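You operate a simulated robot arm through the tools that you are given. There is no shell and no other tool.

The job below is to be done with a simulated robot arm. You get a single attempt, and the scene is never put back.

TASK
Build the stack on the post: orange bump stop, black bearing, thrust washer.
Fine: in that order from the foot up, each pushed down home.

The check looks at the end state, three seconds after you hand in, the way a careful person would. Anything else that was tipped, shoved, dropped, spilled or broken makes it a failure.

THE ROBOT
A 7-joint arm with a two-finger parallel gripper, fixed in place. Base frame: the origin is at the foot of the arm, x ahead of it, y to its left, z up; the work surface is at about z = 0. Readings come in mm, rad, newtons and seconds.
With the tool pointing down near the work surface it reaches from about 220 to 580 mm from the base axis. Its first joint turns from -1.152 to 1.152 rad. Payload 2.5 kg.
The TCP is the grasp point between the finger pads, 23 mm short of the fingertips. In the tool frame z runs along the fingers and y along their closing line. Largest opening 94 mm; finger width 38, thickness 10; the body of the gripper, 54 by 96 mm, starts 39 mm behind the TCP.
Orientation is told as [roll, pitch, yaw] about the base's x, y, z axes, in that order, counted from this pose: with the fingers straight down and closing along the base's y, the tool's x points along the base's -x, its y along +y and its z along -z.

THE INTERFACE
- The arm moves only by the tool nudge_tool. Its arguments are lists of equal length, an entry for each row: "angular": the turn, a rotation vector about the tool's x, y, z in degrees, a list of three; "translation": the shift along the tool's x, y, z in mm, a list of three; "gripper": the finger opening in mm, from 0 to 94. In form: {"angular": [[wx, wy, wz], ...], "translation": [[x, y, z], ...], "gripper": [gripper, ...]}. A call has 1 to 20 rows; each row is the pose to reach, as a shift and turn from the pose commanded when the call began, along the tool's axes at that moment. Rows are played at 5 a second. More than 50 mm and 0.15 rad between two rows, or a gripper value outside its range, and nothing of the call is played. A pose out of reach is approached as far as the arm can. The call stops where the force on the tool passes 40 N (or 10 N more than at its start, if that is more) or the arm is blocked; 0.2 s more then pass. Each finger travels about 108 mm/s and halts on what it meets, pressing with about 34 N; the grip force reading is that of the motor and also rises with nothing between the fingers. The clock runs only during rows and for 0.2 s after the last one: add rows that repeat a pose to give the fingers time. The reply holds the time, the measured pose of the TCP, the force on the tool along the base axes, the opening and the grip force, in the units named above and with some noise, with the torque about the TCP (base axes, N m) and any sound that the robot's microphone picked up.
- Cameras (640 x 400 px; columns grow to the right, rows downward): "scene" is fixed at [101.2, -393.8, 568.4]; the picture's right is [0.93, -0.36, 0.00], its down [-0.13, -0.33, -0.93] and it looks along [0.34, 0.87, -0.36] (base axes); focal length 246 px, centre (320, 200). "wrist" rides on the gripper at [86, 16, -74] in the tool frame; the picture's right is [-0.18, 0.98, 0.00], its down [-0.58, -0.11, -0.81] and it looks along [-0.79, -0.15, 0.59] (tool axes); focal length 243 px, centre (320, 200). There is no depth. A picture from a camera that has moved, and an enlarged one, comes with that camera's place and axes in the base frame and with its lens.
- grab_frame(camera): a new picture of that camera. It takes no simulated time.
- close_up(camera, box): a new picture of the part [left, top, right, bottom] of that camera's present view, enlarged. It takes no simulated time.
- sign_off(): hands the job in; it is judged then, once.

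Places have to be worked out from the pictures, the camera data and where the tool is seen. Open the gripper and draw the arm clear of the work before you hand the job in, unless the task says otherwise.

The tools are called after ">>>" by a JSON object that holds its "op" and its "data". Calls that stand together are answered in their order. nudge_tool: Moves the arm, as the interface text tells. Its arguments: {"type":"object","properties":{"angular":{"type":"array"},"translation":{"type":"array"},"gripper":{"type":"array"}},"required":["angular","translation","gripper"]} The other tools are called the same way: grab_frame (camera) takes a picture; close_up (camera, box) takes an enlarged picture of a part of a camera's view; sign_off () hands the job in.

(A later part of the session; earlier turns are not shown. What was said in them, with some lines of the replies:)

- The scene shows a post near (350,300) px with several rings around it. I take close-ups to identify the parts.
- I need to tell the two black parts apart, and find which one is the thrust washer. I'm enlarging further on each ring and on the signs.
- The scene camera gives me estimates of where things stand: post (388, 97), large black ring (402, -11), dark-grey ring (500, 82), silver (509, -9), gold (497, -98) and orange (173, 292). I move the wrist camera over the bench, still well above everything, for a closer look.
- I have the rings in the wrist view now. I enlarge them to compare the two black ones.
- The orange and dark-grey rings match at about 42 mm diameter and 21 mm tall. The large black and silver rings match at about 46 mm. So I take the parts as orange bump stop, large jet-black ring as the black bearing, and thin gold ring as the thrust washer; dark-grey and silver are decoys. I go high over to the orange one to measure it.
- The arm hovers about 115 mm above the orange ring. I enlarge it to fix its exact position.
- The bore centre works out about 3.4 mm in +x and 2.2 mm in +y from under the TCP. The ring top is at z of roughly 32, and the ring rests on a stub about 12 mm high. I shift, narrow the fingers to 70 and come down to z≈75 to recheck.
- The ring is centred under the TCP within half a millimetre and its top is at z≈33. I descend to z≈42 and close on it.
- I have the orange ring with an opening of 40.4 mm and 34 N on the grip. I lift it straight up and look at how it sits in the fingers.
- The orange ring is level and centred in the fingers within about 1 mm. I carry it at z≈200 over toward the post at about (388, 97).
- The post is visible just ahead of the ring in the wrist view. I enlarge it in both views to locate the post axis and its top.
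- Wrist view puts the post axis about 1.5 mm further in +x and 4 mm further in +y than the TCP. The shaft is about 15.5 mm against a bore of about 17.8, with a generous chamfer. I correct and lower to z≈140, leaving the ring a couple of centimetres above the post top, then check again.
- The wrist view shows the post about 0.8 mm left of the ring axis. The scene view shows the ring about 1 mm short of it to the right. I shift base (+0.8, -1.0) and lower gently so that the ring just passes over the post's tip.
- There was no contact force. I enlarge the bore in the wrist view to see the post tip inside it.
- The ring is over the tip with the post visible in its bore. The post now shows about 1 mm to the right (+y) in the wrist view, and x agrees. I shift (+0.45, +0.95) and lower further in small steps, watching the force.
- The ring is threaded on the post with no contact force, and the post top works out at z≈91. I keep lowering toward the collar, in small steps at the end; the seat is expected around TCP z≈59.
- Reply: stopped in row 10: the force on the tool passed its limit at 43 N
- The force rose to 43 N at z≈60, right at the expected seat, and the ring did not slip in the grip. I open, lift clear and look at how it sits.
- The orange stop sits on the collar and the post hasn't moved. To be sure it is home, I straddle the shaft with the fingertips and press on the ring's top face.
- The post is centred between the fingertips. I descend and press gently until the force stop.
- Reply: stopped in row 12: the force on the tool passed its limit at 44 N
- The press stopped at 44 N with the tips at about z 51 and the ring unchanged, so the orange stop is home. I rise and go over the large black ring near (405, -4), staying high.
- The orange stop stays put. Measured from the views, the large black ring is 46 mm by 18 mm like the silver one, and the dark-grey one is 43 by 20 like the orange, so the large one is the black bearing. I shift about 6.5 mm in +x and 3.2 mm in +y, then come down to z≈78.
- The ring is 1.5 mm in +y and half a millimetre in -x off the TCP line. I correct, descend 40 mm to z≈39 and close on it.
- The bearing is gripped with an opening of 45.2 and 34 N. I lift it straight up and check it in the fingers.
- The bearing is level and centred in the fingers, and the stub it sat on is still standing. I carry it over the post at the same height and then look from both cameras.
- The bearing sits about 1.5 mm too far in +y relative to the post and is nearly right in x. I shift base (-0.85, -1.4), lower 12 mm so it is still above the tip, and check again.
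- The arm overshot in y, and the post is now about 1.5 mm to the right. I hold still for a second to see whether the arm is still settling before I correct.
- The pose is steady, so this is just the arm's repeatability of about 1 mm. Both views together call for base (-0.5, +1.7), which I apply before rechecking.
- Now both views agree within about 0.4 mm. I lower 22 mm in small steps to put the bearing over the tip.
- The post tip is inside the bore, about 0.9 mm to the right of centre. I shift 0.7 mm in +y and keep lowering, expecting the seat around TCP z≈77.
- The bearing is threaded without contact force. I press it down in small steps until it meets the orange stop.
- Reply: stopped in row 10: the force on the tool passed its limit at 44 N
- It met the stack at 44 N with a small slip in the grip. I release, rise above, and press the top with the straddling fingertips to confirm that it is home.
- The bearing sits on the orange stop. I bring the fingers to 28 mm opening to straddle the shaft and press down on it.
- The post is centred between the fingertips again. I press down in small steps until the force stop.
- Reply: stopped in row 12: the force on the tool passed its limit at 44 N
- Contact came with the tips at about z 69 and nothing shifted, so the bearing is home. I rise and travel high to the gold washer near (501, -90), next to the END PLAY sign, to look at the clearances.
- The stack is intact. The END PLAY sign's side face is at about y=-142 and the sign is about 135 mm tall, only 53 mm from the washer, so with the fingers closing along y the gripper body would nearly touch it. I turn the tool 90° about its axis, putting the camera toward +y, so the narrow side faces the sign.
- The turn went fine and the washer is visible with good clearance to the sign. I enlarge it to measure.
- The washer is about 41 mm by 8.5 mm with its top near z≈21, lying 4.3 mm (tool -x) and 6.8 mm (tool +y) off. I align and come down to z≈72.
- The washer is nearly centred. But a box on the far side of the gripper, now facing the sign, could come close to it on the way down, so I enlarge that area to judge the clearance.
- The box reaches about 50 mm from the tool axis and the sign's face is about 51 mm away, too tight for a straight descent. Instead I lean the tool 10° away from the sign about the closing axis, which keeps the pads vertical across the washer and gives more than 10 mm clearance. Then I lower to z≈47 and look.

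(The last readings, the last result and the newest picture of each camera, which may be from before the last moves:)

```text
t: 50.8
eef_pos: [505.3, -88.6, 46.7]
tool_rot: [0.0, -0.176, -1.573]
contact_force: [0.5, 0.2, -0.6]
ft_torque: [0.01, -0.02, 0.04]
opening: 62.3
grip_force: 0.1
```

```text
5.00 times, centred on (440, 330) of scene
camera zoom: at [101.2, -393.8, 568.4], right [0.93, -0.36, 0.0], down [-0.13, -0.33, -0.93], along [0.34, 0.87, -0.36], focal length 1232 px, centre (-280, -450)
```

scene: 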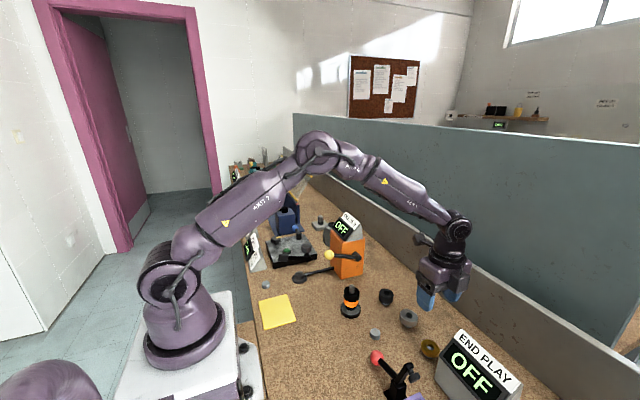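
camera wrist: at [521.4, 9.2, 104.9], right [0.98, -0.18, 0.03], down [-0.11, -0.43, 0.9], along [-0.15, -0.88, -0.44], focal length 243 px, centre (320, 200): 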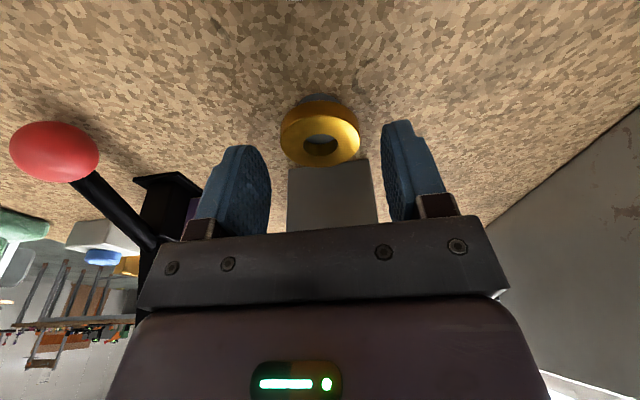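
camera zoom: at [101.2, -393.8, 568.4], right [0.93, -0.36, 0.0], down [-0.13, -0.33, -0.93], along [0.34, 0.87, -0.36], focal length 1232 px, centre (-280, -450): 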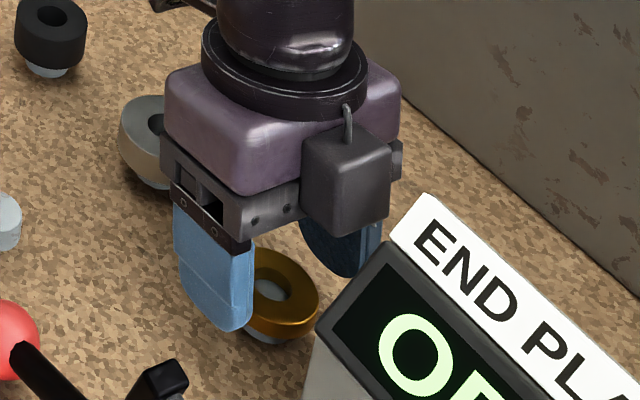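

The lean is good, and the box now stands clear of the sign. I enlarge the washer between the fingers to set the final height.

>>> {"op": "close_up", "data": {"camera": "wrist", "box": [256, 80, 384, 180]}}

>>> {"op": "close_up", "data": {"camera": "scene", "box": [420, 325, 468, 365]}}

```text
4.00 times, centred on (320, 130) of wrist
camera zoom: at [521.4, 9.2, 104.9], right [0.98, -0.18, 0.03], down [-0.11, -0.43, 0.9], along [-0.15, -0.88, -0.44], focal length 970 px, centre (320, 480)
```

zoom: 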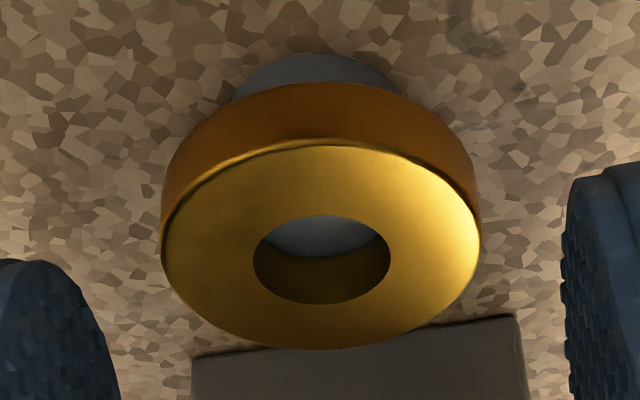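

```text
10.00 times, centred on (444, 345) of scene
camera zoom: at [101.2, -393.8, 568.4], right [0.93, -0.36, 0.0], down [-0.13, -0.33, -0.93], along [0.34, 0.87, -0.36], focal length 2464 px, centre (-920, -1250)
```

zoom: 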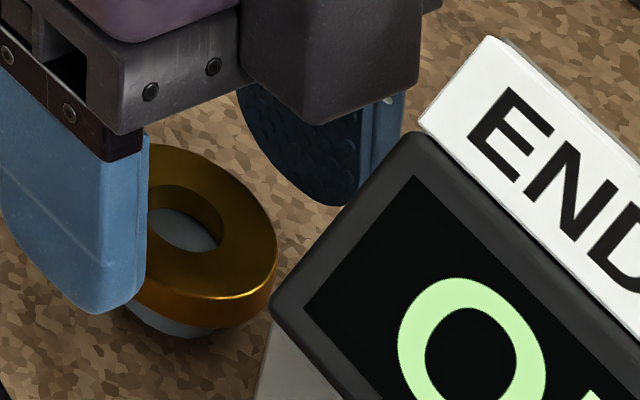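

The washer's top comes out at z≈24 and it is roughly 1 mm off in x. I make the small correction, descend 8 mm so that the tips end about 2 mm above the washer's underside, and close.

>>> {"op": "nudge_tool", "data": {"angular": [[0, 0, 0], [0, 0, 0], [0, 0, 0], [0, 0, 0], [0, 0, 0], [0, 0, 0], [0, 0, 0], [0, 0, 0]], "translation": [[1.5, 1.0, 0], [2.2, 1.0, 4], [2.87, 1.0, 7.6], [2.87, 1.0, 7.6], [2.87, 1.0, 7.6], [2.87, 1.0, 7.6], [2.87, 1.0, 7.6], [2.87, 1.0, 7.6]], "gripper": [62, 62, 62, 62, 48, 36, 36, 36]}}

>>> {"op": "close_up", "data": {"camera": "wrist", "box": [256, 80, 384, 200]}}

>>> {"op": "close_up", "data": {"camera": "scene", "box": [400, 300, 480, 370]}}

```text
t: 52.6
eef_pos: [504.9, -87.6, 38.0]
tool_rot: [-0.001, -0.175, -1.573]
contact_force: [0.0, -0.8, 0.2]
ft_torque: [-0.02, 0.04, -0.02]
opening: 41.1
grip_force: 33.9
```

```text
3.33 times, centred on (320, 140) of wrist
camera zoom: at [522.5, 11.3, 97.4], right [0.98, -0.18, 0.03], down [-0.11, -0.43, 0.9], along [-0.15, -0.88, -0.44], focal length 809 px, centre (320, 400)
```

zoom: 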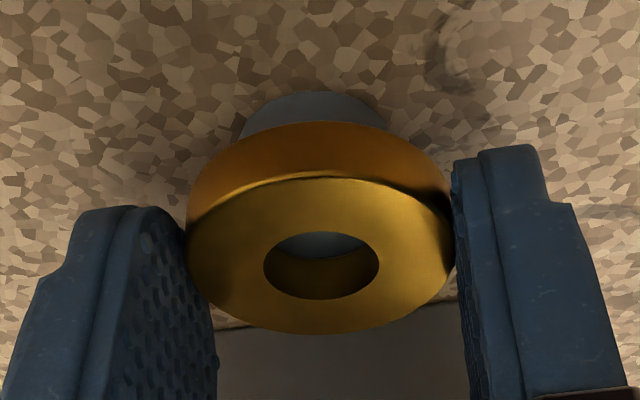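

```text
5.71 times, centred on (440, 335) of scene
camera zoom: at [101.2, -393.8, 568.4], right [0.93, -0.36, 0.0], down [-0.13, -0.33, -0.93], along [0.34, 0.87, -0.36], focal length 1408 px, centre (-366, -571)
```

zoom: 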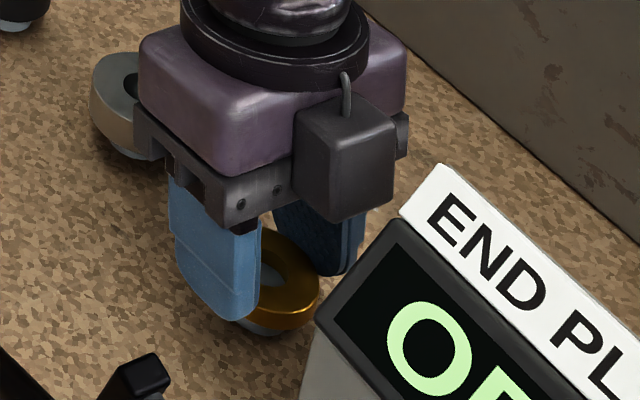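

The washer is gripped with an opening of 41.1 and 34 N. I lift it straight up along base z, clear of the sign, and look.

>>> {"op": "nudge_tool", "data": {"angular": [[0, 0, 0], [0, 0, 0], [0, 0, 0], [0, 0, 0], [0, 0, 0], [0, 0, 0], [0, 0, 0]], "translation": [[-1.04, 0, -5.9], [-4.34, 0, -24.6], [-10.4, 0, -59.1], [-17.4, 0, -98.5], [-23.4, 0, -132.9], [-26.0, 0, -147.7], [-26.0, 0, -147.7]], "gripper": [36, 36, 36, 36, 36, 36, 36]}}

>>> {"op": "grab_frame", "data": {"camera": "scene"}}

>>> {"op": "close_up", "data": {"camera": "wrist", "box": [256, 80, 384, 200]}}

```text
t: 54.2
eef_pos: [504.3, -85.7, 190.8]
tool_rot: [-0.002, -0.177, -1.572]
contact_force: [0.3, -0.1, -1.1]
ft_torque: [-0.01, 0.02, 0.01]
opening: 41.0
grip_force: 34.1
```

```text
taken
```

scene: 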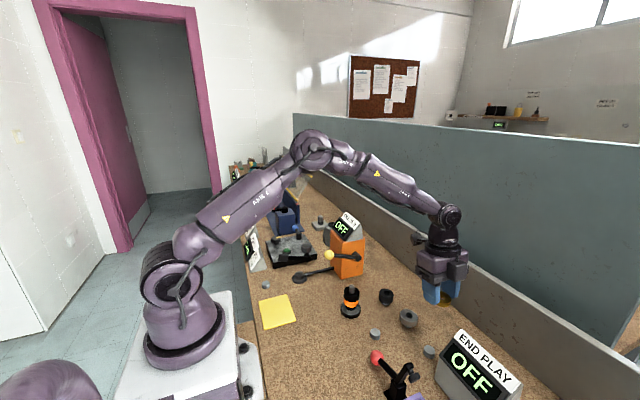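

```text
3.33 times, centred on (320, 140) of wrist
camera zoom: at [521.7, 12.6, 248.0], right [0.98, -0.18, 0.03], down [-0.11, -0.43, 0.9], along [-0.15, -0.88, -0.44], focal length 809 px, centre (320, 400)
```

zoom: 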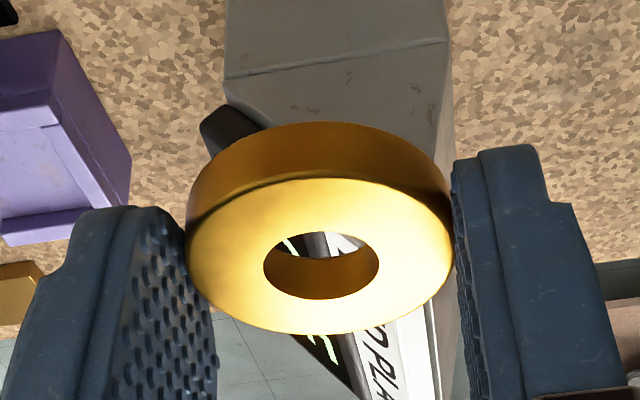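

The washer came up cleanly and level. I turn back 90° about the vertical, keeping the 10° lean so the washer stays level, before heading to the post.

>>> {"op": "nudge_tool", "data": {"angular": [[-1.39, 0, -7.88], [-2.78, 0, -15.76], [-4.17, 0, -23.64], [-5.56, 0, -31.51], [-6.94, 0, -39.39], [-8.33, 0, -47.27], [-9.72, 0, -55.15], [-11.11, 0, -63.03], [-12.5, 0, -70.91], [-13.89, 0, -78.78], [-14.93, 0, -84.69], [-15.63, 0, -88.63], [-15.63, 0, -88.63]], "translation": [[0, 0, 0], [0, 0, 0], [0, 0, 0], [0, 0, 0], [0, 0, 0], [0, 0, 0], [0, 0, 0], [0, 0, 0], [0, 0, 0], [0, 0, 0], [0, 0, 0], [0, 0, 0], [0, 0, 0]], "gripper": [36, 36, 36, 36, 36, 36, 36, 36, 36, 36, 36, 36, 36]}}

>>> {"op": "grab_frame", "data": {"camera": "wrist"}}

>>> {"op": "close_up", "data": {"camera": "scene", "box": [384, 190, 512, 370]}}

```text
t: 57.0
eef_pos: [505.4, -87.4, 188.9]
tool_rot: [-0.001, -0.171, 0.0]
contact_force: [0.5, 0.4, -0.9]
ft_torque: [-0.03, 0.04, -0.02]
opening: 40.8
grip_force: 33.8
```

```text
taken
camera wrist: at [408.0, -70.3, 248.2], right [0.18, 0.98, 0.03], down [0.43, -0.11, 0.89], along [0.88, -0.15, -0.45], focal length 243 px, centre (320, 200)
```

wrist: 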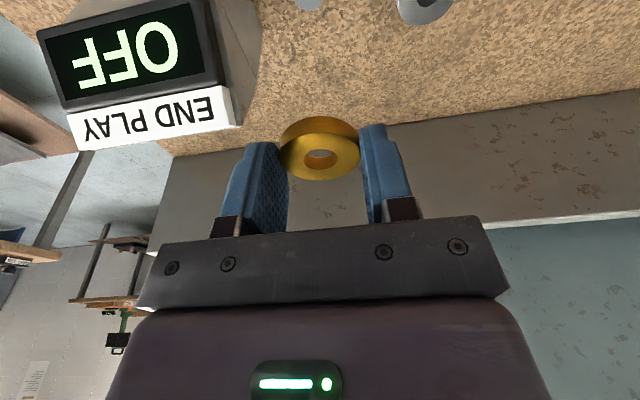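

```text
2.22 times, centred on (448, 280) of scene
camera zoom: at [101.2, -393.8, 568.4], right [0.93, -0.36, 0.0], down [-0.13, -0.33, -0.93], along [0.34, 0.87, -0.36], focal length 548 px, centre (36, 22)
```

zoom: 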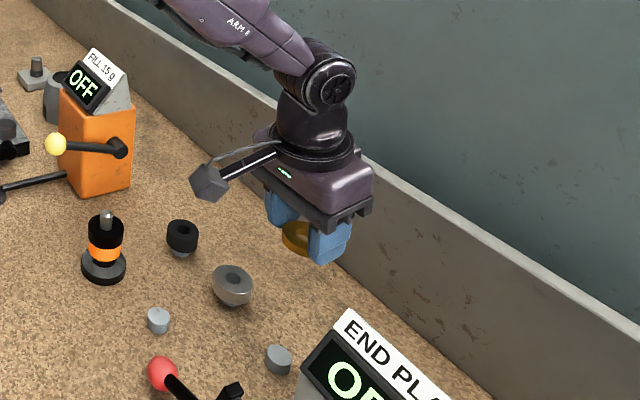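

The turn is done and the washer is held level. I move over to the post at this height and then lower to about z=150.

>>> {"op": "nudge_tool", "data": {"angular": [[0, 0, 0], [0, 0, 0], [0, 0, 0], [0, 0, 0], [0, 0, 0], [0, 0, 0], [0, 0, 0], [0, 0, 0], [0, 0, 0]], "translation": [[11.6, 18.6, -2.0], [34.7, 55.9, -6.1], [57.9, 93.2, -10.2], [81, 130.4, -14.3], [104.1, 167.7, -18.4], [115.7, 186.3, -20.4], [119.2, 186.3, -0.7], [122.6, 186.3, 19.0], [122.6, 186.3, 19.0]], "gripper": [36, 36, 36, 36, 36, 36, 36, 36, 36]}}

>>> {"op": "grab_frame", "data": {"camera": "wrist"}}

>>> {"op": "close_up", "data": {"camera": "wrist", "box": [256, 60, 384, 180]}}

>>> {"op": "close_up", "data": {"camera": "scene", "box": [320, 250, 384, 290]}}

```text
t: 59.0
eef_pos: [389.7, 98.1, 149.7]
tool_rot: [-0.003, -0.171, -0.002]
contact_force: [0.3, 0.0, -0.6]
ft_torque: [0.01, 0.02, 0.0]
opening: 40.9
grip_force: 34.0
```

```text
taken
camera wrist: at [291.8, 114.7, 207.7], right [0.18, 0.98, 0.03], down [0.43, -0.11, 0.89], along [0.88, -0.15, -0.45], focal length 243 px, centre (320, 200)
```

wrist: 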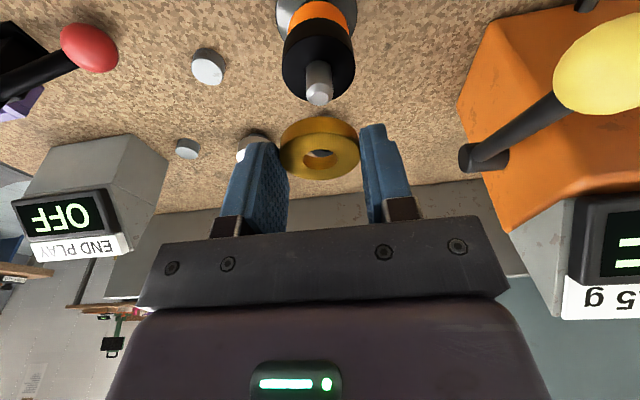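

```text
3.33 times, centred on (320, 120) of wrist
camera zoom: at [291.8, 114.7, 207.7], right [0.18, 0.98, 0.03], down [0.43, -0.11, 0.89], along [0.88, -0.15, -0.45], focal length 809 px, centre (320, 467)
```

zoom: 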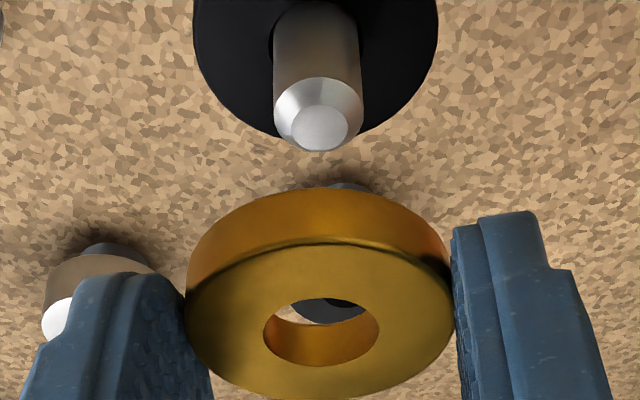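

```text
10.00 times, centred on (352, 270) of scene
camera zoom: at [101.2, -393.8, 568.4], right [0.93, -0.36, 0.0], down [-0.13, -0.33, -0.93], along [0.34, 0.87, -0.36], focal length 2464 px, centre (0, -500)
```

zoom: 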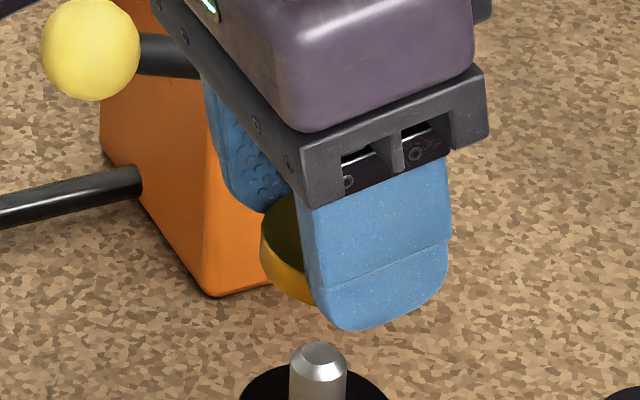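

Scene and wrist views together put the washer about 2 mm too far in +x and 1.6 mm short in y. I correct that and lower 20 mm, leaving it still above the post tip, and check again.

>>> {"op": "nudge_tool", "data": {"angular": [[0, 0, 0], [0, 0, 0], [0, 0, 0], [0, 0, 0]], "translation": [[1.97, 1.6, -0.35], [3.7, 1.6, 9.5], [5.44, 1.6, 19.35], [5.44, 1.6, 19.35]], "gripper": [36, 36, 36, 36]}}

>>> {"op": "close_up", "data": {"camera": "wrist", "box": [256, 70, 384, 190]}}

>>> {"op": "close_up", "data": {"camera": "scene", "box": [328, 260, 376, 300]}}

```text
t: 60.0
eef_pos: [387.4, 101.1, 128.9]
tool_rot: [-0.001, -0.173, -0.003]
contact_force: [0.4, -0.8, -1.4]
ft_torque: [0.01, 0.02, -0.01]
opening: 41.0
grip_force: 33.6
```

```text
3.33 times, centred on (320, 130) of wrist
camera zoom: at [289.0, 117.1, 187.4], right [0.18, 0.98, 0.03], down [0.43, -0.11, 0.89], along [0.88, -0.15, -0.45], focal length 809 px, centre (320, 433)
```

zoom: 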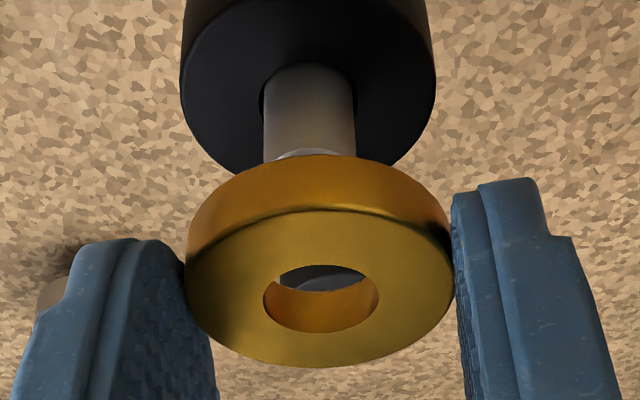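

```text
10.00 times, centred on (352, 280) of scene
camera zoom: at [101.2, -393.8, 568.4], right [0.93, -0.36, 0.0], down [-0.13, -0.33, -0.93], along [0.34, 0.87, -0.36], focal length 2464 px, centre (0, -600)
```

zoom: 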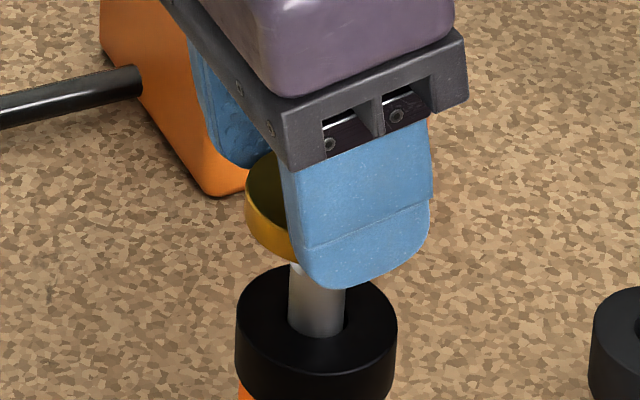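

The washer is now about 1.2 mm too far in +y and half a millimetre short in x. The arm tends to overshoot when reversing, so I command a slightly smaller shift and look again.

>>> {"op": "nudge_tool", "data": {"angular": [[0, 0, 0], [0, 0, 0], [0, 0, 0]], "translation": [[-0.2, -0.5, 0], [-0.2, -0.9, 0], [-0.2, -0.9, 0]], "gripper": [36, 36, 36]}}

>>> {"op": "close_up", "data": {"camera": "wrist", "box": [256, 70, 384, 190]}}

>>> {"op": "close_up", "data": {"camera": "scene", "box": [328, 260, 376, 300]}}

```text
t: 60.8
eef_pos: [385.9, 99.3, 129.2]
tool_rot: [-0.001, -0.172, -0.003]
contact_force: [1.5, -0.1, -0.9]
ft_torque: [0.0, 0.0, 0.04]
opening: 41.0
grip_force: 33.5
```

```text
3.33 times, centred on (320, 130) of wrist
camera zoom: at [288.9, 115.7, 187.5], right [0.18, 0.98, 0.03], down [0.43, -0.11, 0.89], along [0.88, -0.15, -0.45], focal length 809 px, centre (320, 433)
```

zoom: 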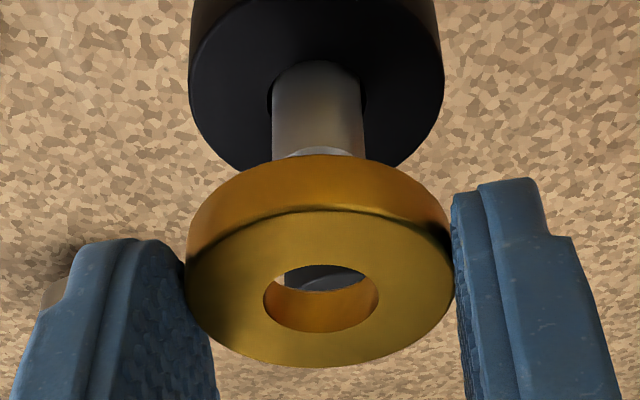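

```text
10.00 times, centred on (352, 280) of scene
camera zoom: at [101.2, -393.8, 568.4], right [0.93, -0.36, 0.0], down [-0.13, -0.33, -0.93], along [0.34, 0.87, -0.36], focal length 2464 px, centre (0, -600)
```

zoom: 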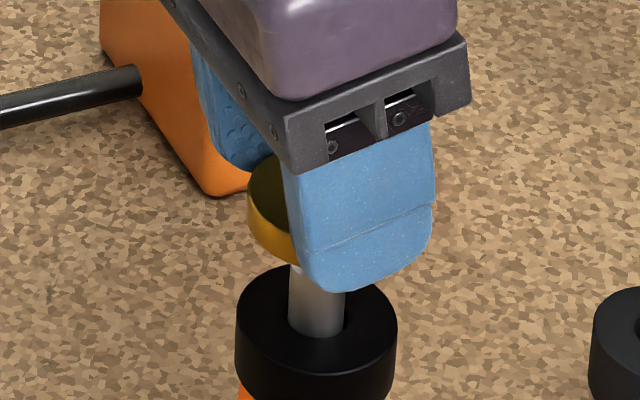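

Now both views agree within about half a millimetre. I lower 18 mm in small steps with a small +0.5 mm x correction so the washer starts onto the tip.

>>> {"op": "nudge_tool", "data": {"angular": [[0, 0, 0], [0, 0, 0], [0, 0, 0], [0, 0, 0], [0, 0, 0], [0, 0, 0]], "translation": [[-0.14, 0.2, 2.0], [0.5, 0.2, 6.0], [1.2, 0.2, 9.9], [1.73, 0.2, 12.9], [2.2, 0.2, 15.5], [2.63, 0.2, 17.8]], "gripper": [36, 36, 36, 36, 36, 36]}}

>>> {"op": "close_up", "data": {"camera": "wrist", "box": [256, 80, 384, 200]}}

>>> {"op": "close_up", "data": {"camera": "scene", "box": [328, 260, 376, 310]}}

```text
t: 62.2
eef_pos: [387.1, 100.3, 111.6]
tool_rot: [-0.001, -0.176, 0.0]
contact_force: [-0.7, 0.4, -1.8]
ft_torque: [-0.03, 0.0, 0.05]
opening: 40.8
grip_force: 34.2
```

```text
3.33 times, centred on (320, 140) of wrist
camera zoom: at [289.6, 116.4, 169.6], right [0.18, 0.98, 0.03], down [0.43, -0.11, 0.89], along [0.88, -0.15, -0.45], focal length 809 px, centre (320, 400)
```

zoom: 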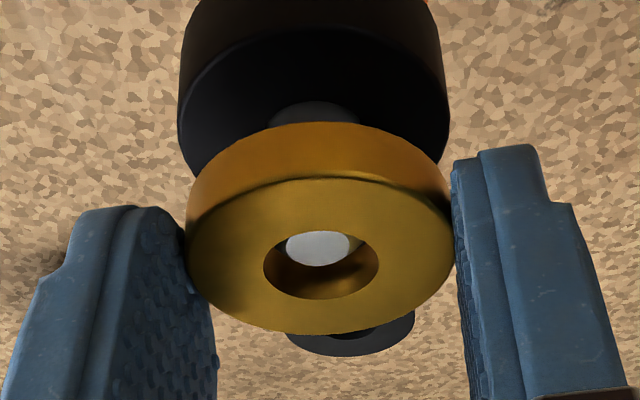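

```text
8.00 times, centred on (352, 285) of scene
camera zoom: at [101.2, -393.8, 568.4], right [0.93, -0.36, 0.0], down [-0.13, -0.33, -0.93], along [0.34, 0.87, -0.36], focal length 1971 px, centre (64, -480)
```

zoom: 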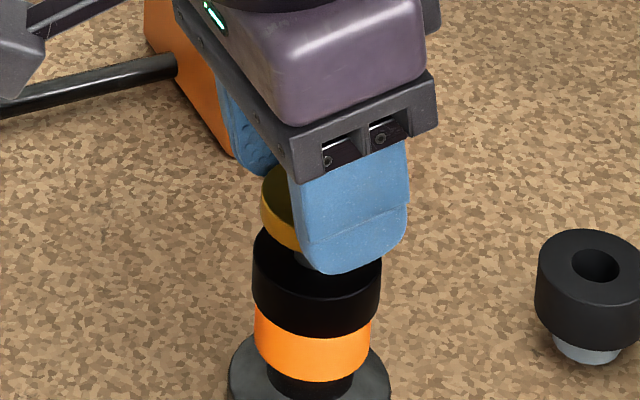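

The washer is started over the tip and centred within about 0.3 mm, with no contact force. I lower it onto the bearing in small steps; contact is expected after about 17 mm.

>>> {"op": "nudge_tool", "data": {"angular": [[0, 0, 0], [0, 0, 0], [0, 0, 0], [0, 0, 0], [0, 0, 0], [0, 0, 0], [0, 0, 0], [0, 0, 0], [0, 0, 0], [0, 0, 0]], "translation": [[0.69, 0, 3.94], [1.39, 0, 7.88], [2.08, 0, 11.82], [2.43, 0, 13.79], [2.6, 0, 14.77], [2.78, 0, 15.76], [2.95, 0, 16.74], [3.12, 0, 17.73], [3.3, 0, 18.71], [3.47, 0, 19.7]], "gripper": [36, 36, 36, 36, 36, 36, 36, 36, 36, 36]}}

>>> {"op": "close_up", "data": {"camera": "wrist", "box": [256, 80, 384, 200]}}

>>> {"op": "close_up", "data": {"camera": "scene", "box": [328, 260, 376, 310]}}

```text
t: 64.3
eef_pos: [387.7, 101.8, 94.8]
tool_rot: [-0.001, -0.177, -0.001]
contact_force: [-4.2, -1.1, 8.4]
ft_torque: [-0.1, 0.13, -0.02]
opening: 40.9
grip_force: 33.9
stopped in row 10: the force on the tool passed its limit at 42 N (the readings are from after the stop); the commanded pose is now the measured one
```

```text
3.33 times, centred on (320, 140) of wrist
camera zoom: at [290.5, 116.4, 152.1], right [0.18, 0.98, 0.03], down [0.43, -0.11, 0.9], along [0.88, -0.15, -0.44], focal length 809 px, centre (320, 400)
```

zoom: 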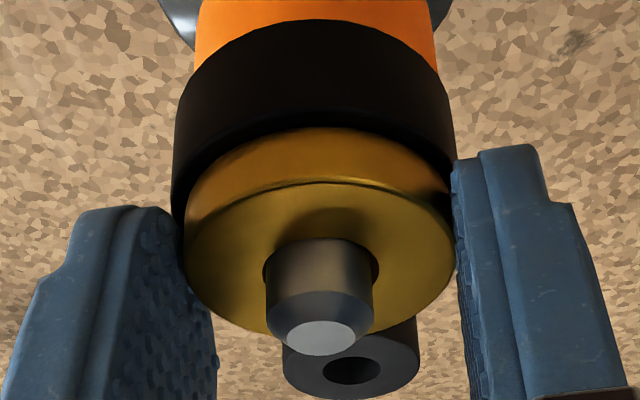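

```text
8.00 times, centred on (352, 285) of scene
camera zoom: at [101.2, -393.8, 568.4], right [0.93, -0.36, 0.0], down [-0.13, -0.33, -0.93], along [0.34, 0.87, -0.36], focal length 1971 px, centre (64, -480)
```

zoom: 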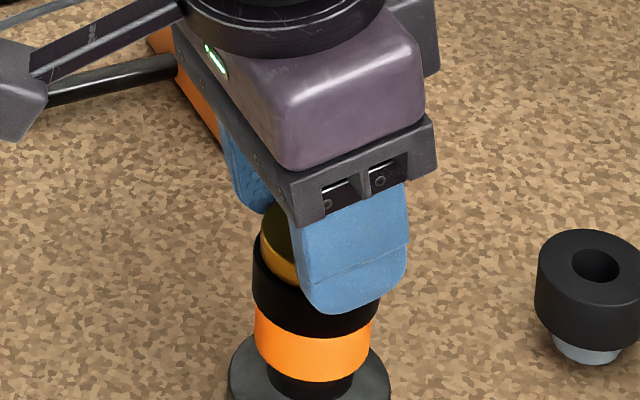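

The washer stopped at 42 N, right at the expected height on the bearing. I release, rise straight up, and take the lean out.

>>> {"op": "nudge_tool", "data": {"angular": [[0, 0, 0], [0, 0, 0], [0, 0, 0], [0, 0, 0], [0, 0, 0], [0, 4, 0], [0, 8, 0], [0, 10.1, 0], [0, 10.1, 0]], "translation": [[0, 0, 0], [0, 0, 0], [-1.74, 0, -9.85], [-5.2, 0, -29.5], [-9.5, 0, -54.2], [-9.5, 0, -54.2], [-9.5, 0, -54.2], [-9.5, 0, -54.2], [-9.5, 0, -54.2]], "gripper": [52, 62, 62, 62, 62, 62, 62, 62, 62]}}

>>> {"op": "grab_frame", "data": {"camera": "wrist"}}

>>> {"op": "close_up", "data": {"camera": "scene", "box": [328, 270, 376, 320]}}

```text
t: 66.3
eef_pos: [386.9, 100.6, 148.8]
tool_rot: [0.0, 0.001, -0.002]
contact_force: [-0.1, 0.5, 0.0]
ft_torque: [-0.04, 0.01, 0.02]
opening: 62.3
grip_force: 0.0
```

```text
taken
camera wrist: at [302.0, 117.0, 223.1], right [0.19, 0.98, 0.0], down [0.58, -0.11, 0.81], along [0.79, -0.15, -0.59], focal length 243 px, centre (320, 200)
```

wrist: 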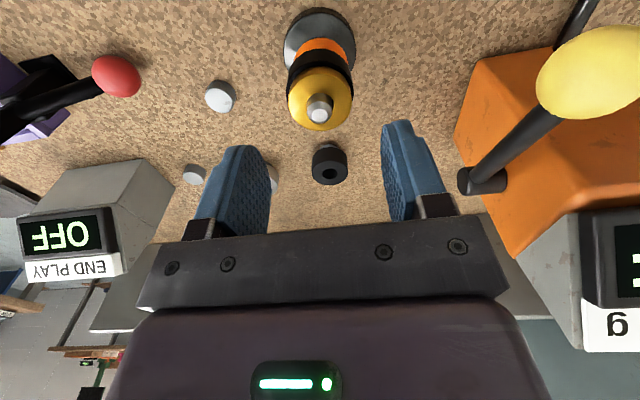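

```text
8.00 times, centred on (352, 295) of scene
camera zoom: at [101.2, -393.8, 568.4], right [0.93, -0.36, 0.0], down [-0.13, -0.33, -0.93], along [0.34, 0.87, -0.36], focal length 1971 px, centre (64, -560)
```

zoom: 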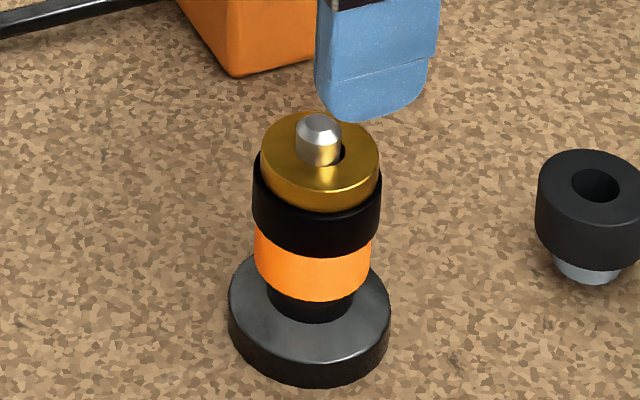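

The stack reads foot, orange, black, gold with the post tip showing on top. I straddle the shaft once more and press the washer's top face to be sure that everything is home.

>>> {"op": "nudge_tool", "data": {"angular": [[0, 0, 0], [0, 0, 0], [0, 0, 0], [0, 0, 0]], "translation": [[-3.4, -0.6, 0], [-3.4, -0.6, 0], [-3.4, -0.6, 15], [-3.4, -0.6, 15]], "gripper": [44, 27, 27, 27]}}

>>> {"op": "close_up", "data": {"camera": "wrist", "box": [240, 60, 400, 170]}}

```text
t: 67.3
eef_pos: [390.4, 102.2, 133.9]
tool_rot: [-0.001, 0.0, -0.001]
contact_force: [-0.2, -0.1, 1.4]
ft_torque: [0.02, 0.01, -0.01]
opening: 26.9
grip_force: 0.2
```

```text
3.64 times, centred on (320, 115) of wrist
camera zoom: at [305.0, 116.9, 208.3], right [0.19, 0.98, 0.0], down [0.58, -0.11, 0.81], along [0.79, -0.15, -0.59], focal length 882 px, centre (320, 509)
```

zoom: 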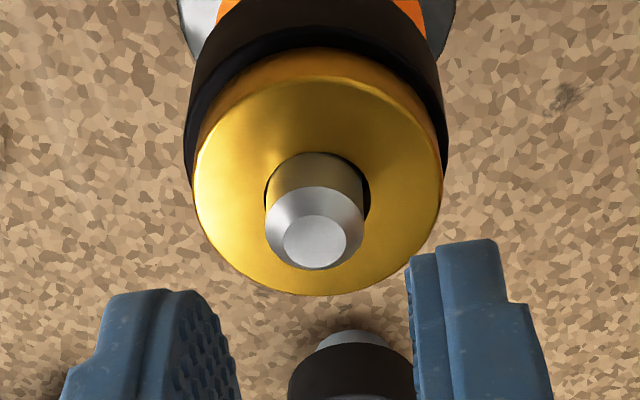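

The post is centred between the tips within 1 mm. I press down in small steps.

>>> {"op": "nudge_tool", "data": {"angular": [[0, 0, 0], [0, 0, 0], [0, 0, 0], [0, 0, 0], [0, 0, 0], [0, 0, 0], [0, 0, 0], [0, 0, 0], [0, 0, 0], [0, 0, 0], [0, 0, 0], [0, 0, 0], [0, 0, 0], [0, 0, 0]], "translation": [[0, -0.4, 10], [0, -0.4, 20], [0, -0.4, 26], [0, -0.4, 28], [0, -0.4, 29], [0, -0.4, 30], [0, -0.4, 31], [0, -0.4, 32], [0, -0.4, 33], [0, -0.4, 34], [0, -0.4, 35], [0, -0.4, 36], [0, -0.4, 37], [0, -0.4, 38]], "gripper": [27, 27, 27, 27, 27, 27, 27, 27, 27, 27, 27, 27, 27, 27]}}

>>> {"op": "close_up", "data": {"camera": "scene", "box": [328, 270, 376, 320]}}

```text
t: 69.4
eef_pos: [391.5, 98.4, 102.1]
tool_rot: [-0.001, 0.0, -0.003]
contact_force: [-2.2, -0.8, 7.6]
ft_torque: [-0.06, 0.1, 0.02]
opening: 27.1
grip_force: 0.2
stopped in row 10: the force on the tool passed its limit at 45 N (the readings are from after the stop); the commanded pose is now the measured one
```

```text
8.00 times, centred on (352, 295) of scene
camera zoom: at [101.2, -393.8, 568.4], right [0.93, -0.36, 0.0], down [-0.13, -0.33, -0.93], along [0.34, 0.87, -0.36], focal length 1971 px, centre (64, -560)
```

zoom: 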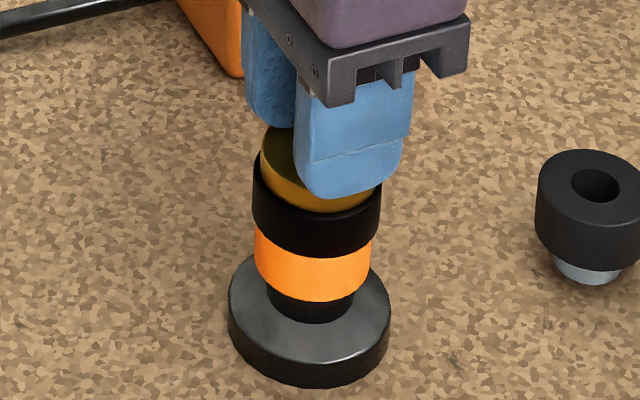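

It is firm at 45 N with the tips at z≈79, which matches the full stack height. I rise straight up, open the gripper and draw the arm clear.

>>> {"op": "nudge_tool", "data": {"angular": [[0, 0, 0], [0, 0, 0], [0, 0, 0], [0, 0, 0], [0, 0, 0], [0, 0, 0], [0, 0, 0], [0, 0, 0], [0, 0, 0]], "translation": [[0, 0, -10], [0, 0, -40], [0, 0, -80], [0, 0, -120], [0, 0, -160], [0, 0, -200], [0, 0, -240], [0, 0, -260], [0, 0, -260]], "gripper": [27, 27, 40, 60, 80, 94, 94, 94, 94]}}

>>> {"op": "grab_frame", "data": {"camera": "scene"}}

>>> {"op": "close_up", "data": {"camera": "scene", "box": [328, 270, 376, 320]}}

>>> {"op": "grab_frame", "data": {"camera": "wrist"}}

```text
t: 71.4
eef_pos: [389.6, 100.3, 362.0]
tool_rot: [0.0, -0.001, 0.0]
contact_force: [0.2, 0.5, 0.0]
ft_torque: [0.0, -0.02, 0.04]
opening: 94.1
grip_force: 0.2
```

```text
taken
```

scene: 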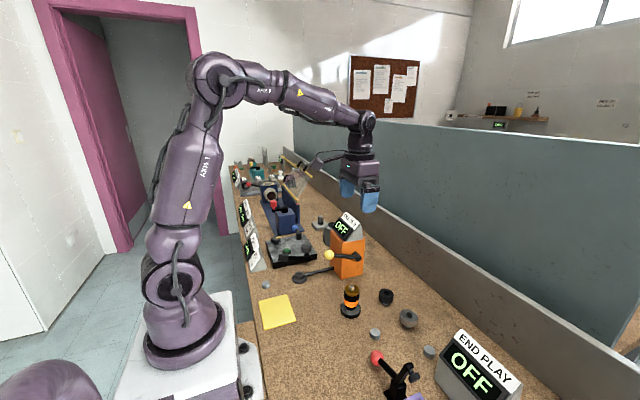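

```text
8.00 times, centred on (352, 295) of scene
camera zoom: at [101.2, -393.8, 568.4], right [0.93, -0.36, 0.0], down [-0.13, -0.33, -0.93], along [0.34, 0.87, -0.36], focal length 1971 px, centre (64, -560)
```

zoom: 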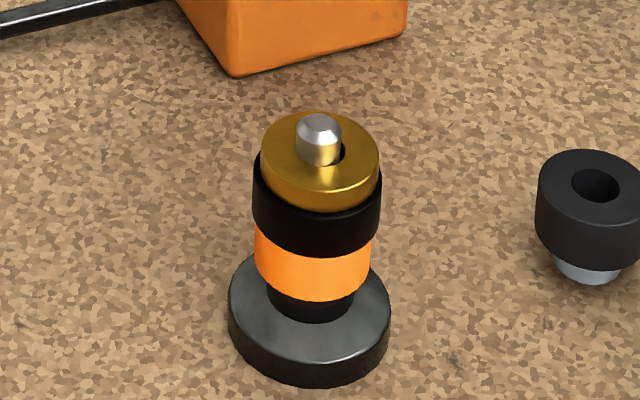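

```text
taken
camera wrist: at [303.9, 115.4, 436.1], right [0.19, 0.98, 0.0], down [0.58, -0.11, 0.81], along [0.79, -0.15, -0.59], focal length 243 px, centre (320, 200)
```

wrist: 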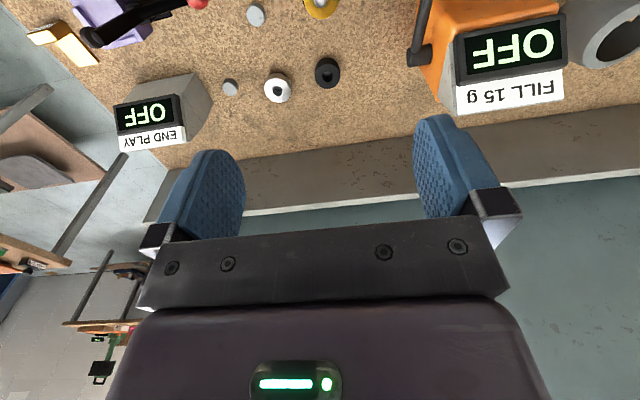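

The post carries orange stop, black bearing and gold washer in that order. All are seated, and the other parts, levers and signs look unmoved. The gripper is open and well clear, so I hand the job in.

>>> {"op": "sign_off", "data": {}}

```text
The job is handed in.
```

The stack is on the post in the order you asked for, from the foot up: orange bump stop, black bearing, thrust washer. I've handed the job in.

- **Seating:** After placing each part I pressed down on its top face until the arm stopped at about 45 N. None of them moved any further, and the tip heights matched a fully seated stack.
- **Which parts I used:** Two rings were black. I took the larger one as the bearing because it matched the silver ring in size. The smaller dark-grey one matched the orange bump stop, so I left it alone. I used the thin gold ring as the thrust washer. Nothing was labelled, so these choices rest on size and shape.
- **Rest of the bench:** In the last pictures the unused rings, empty stands, levers and signs all look unmoved. The gripper is open and well above the work.
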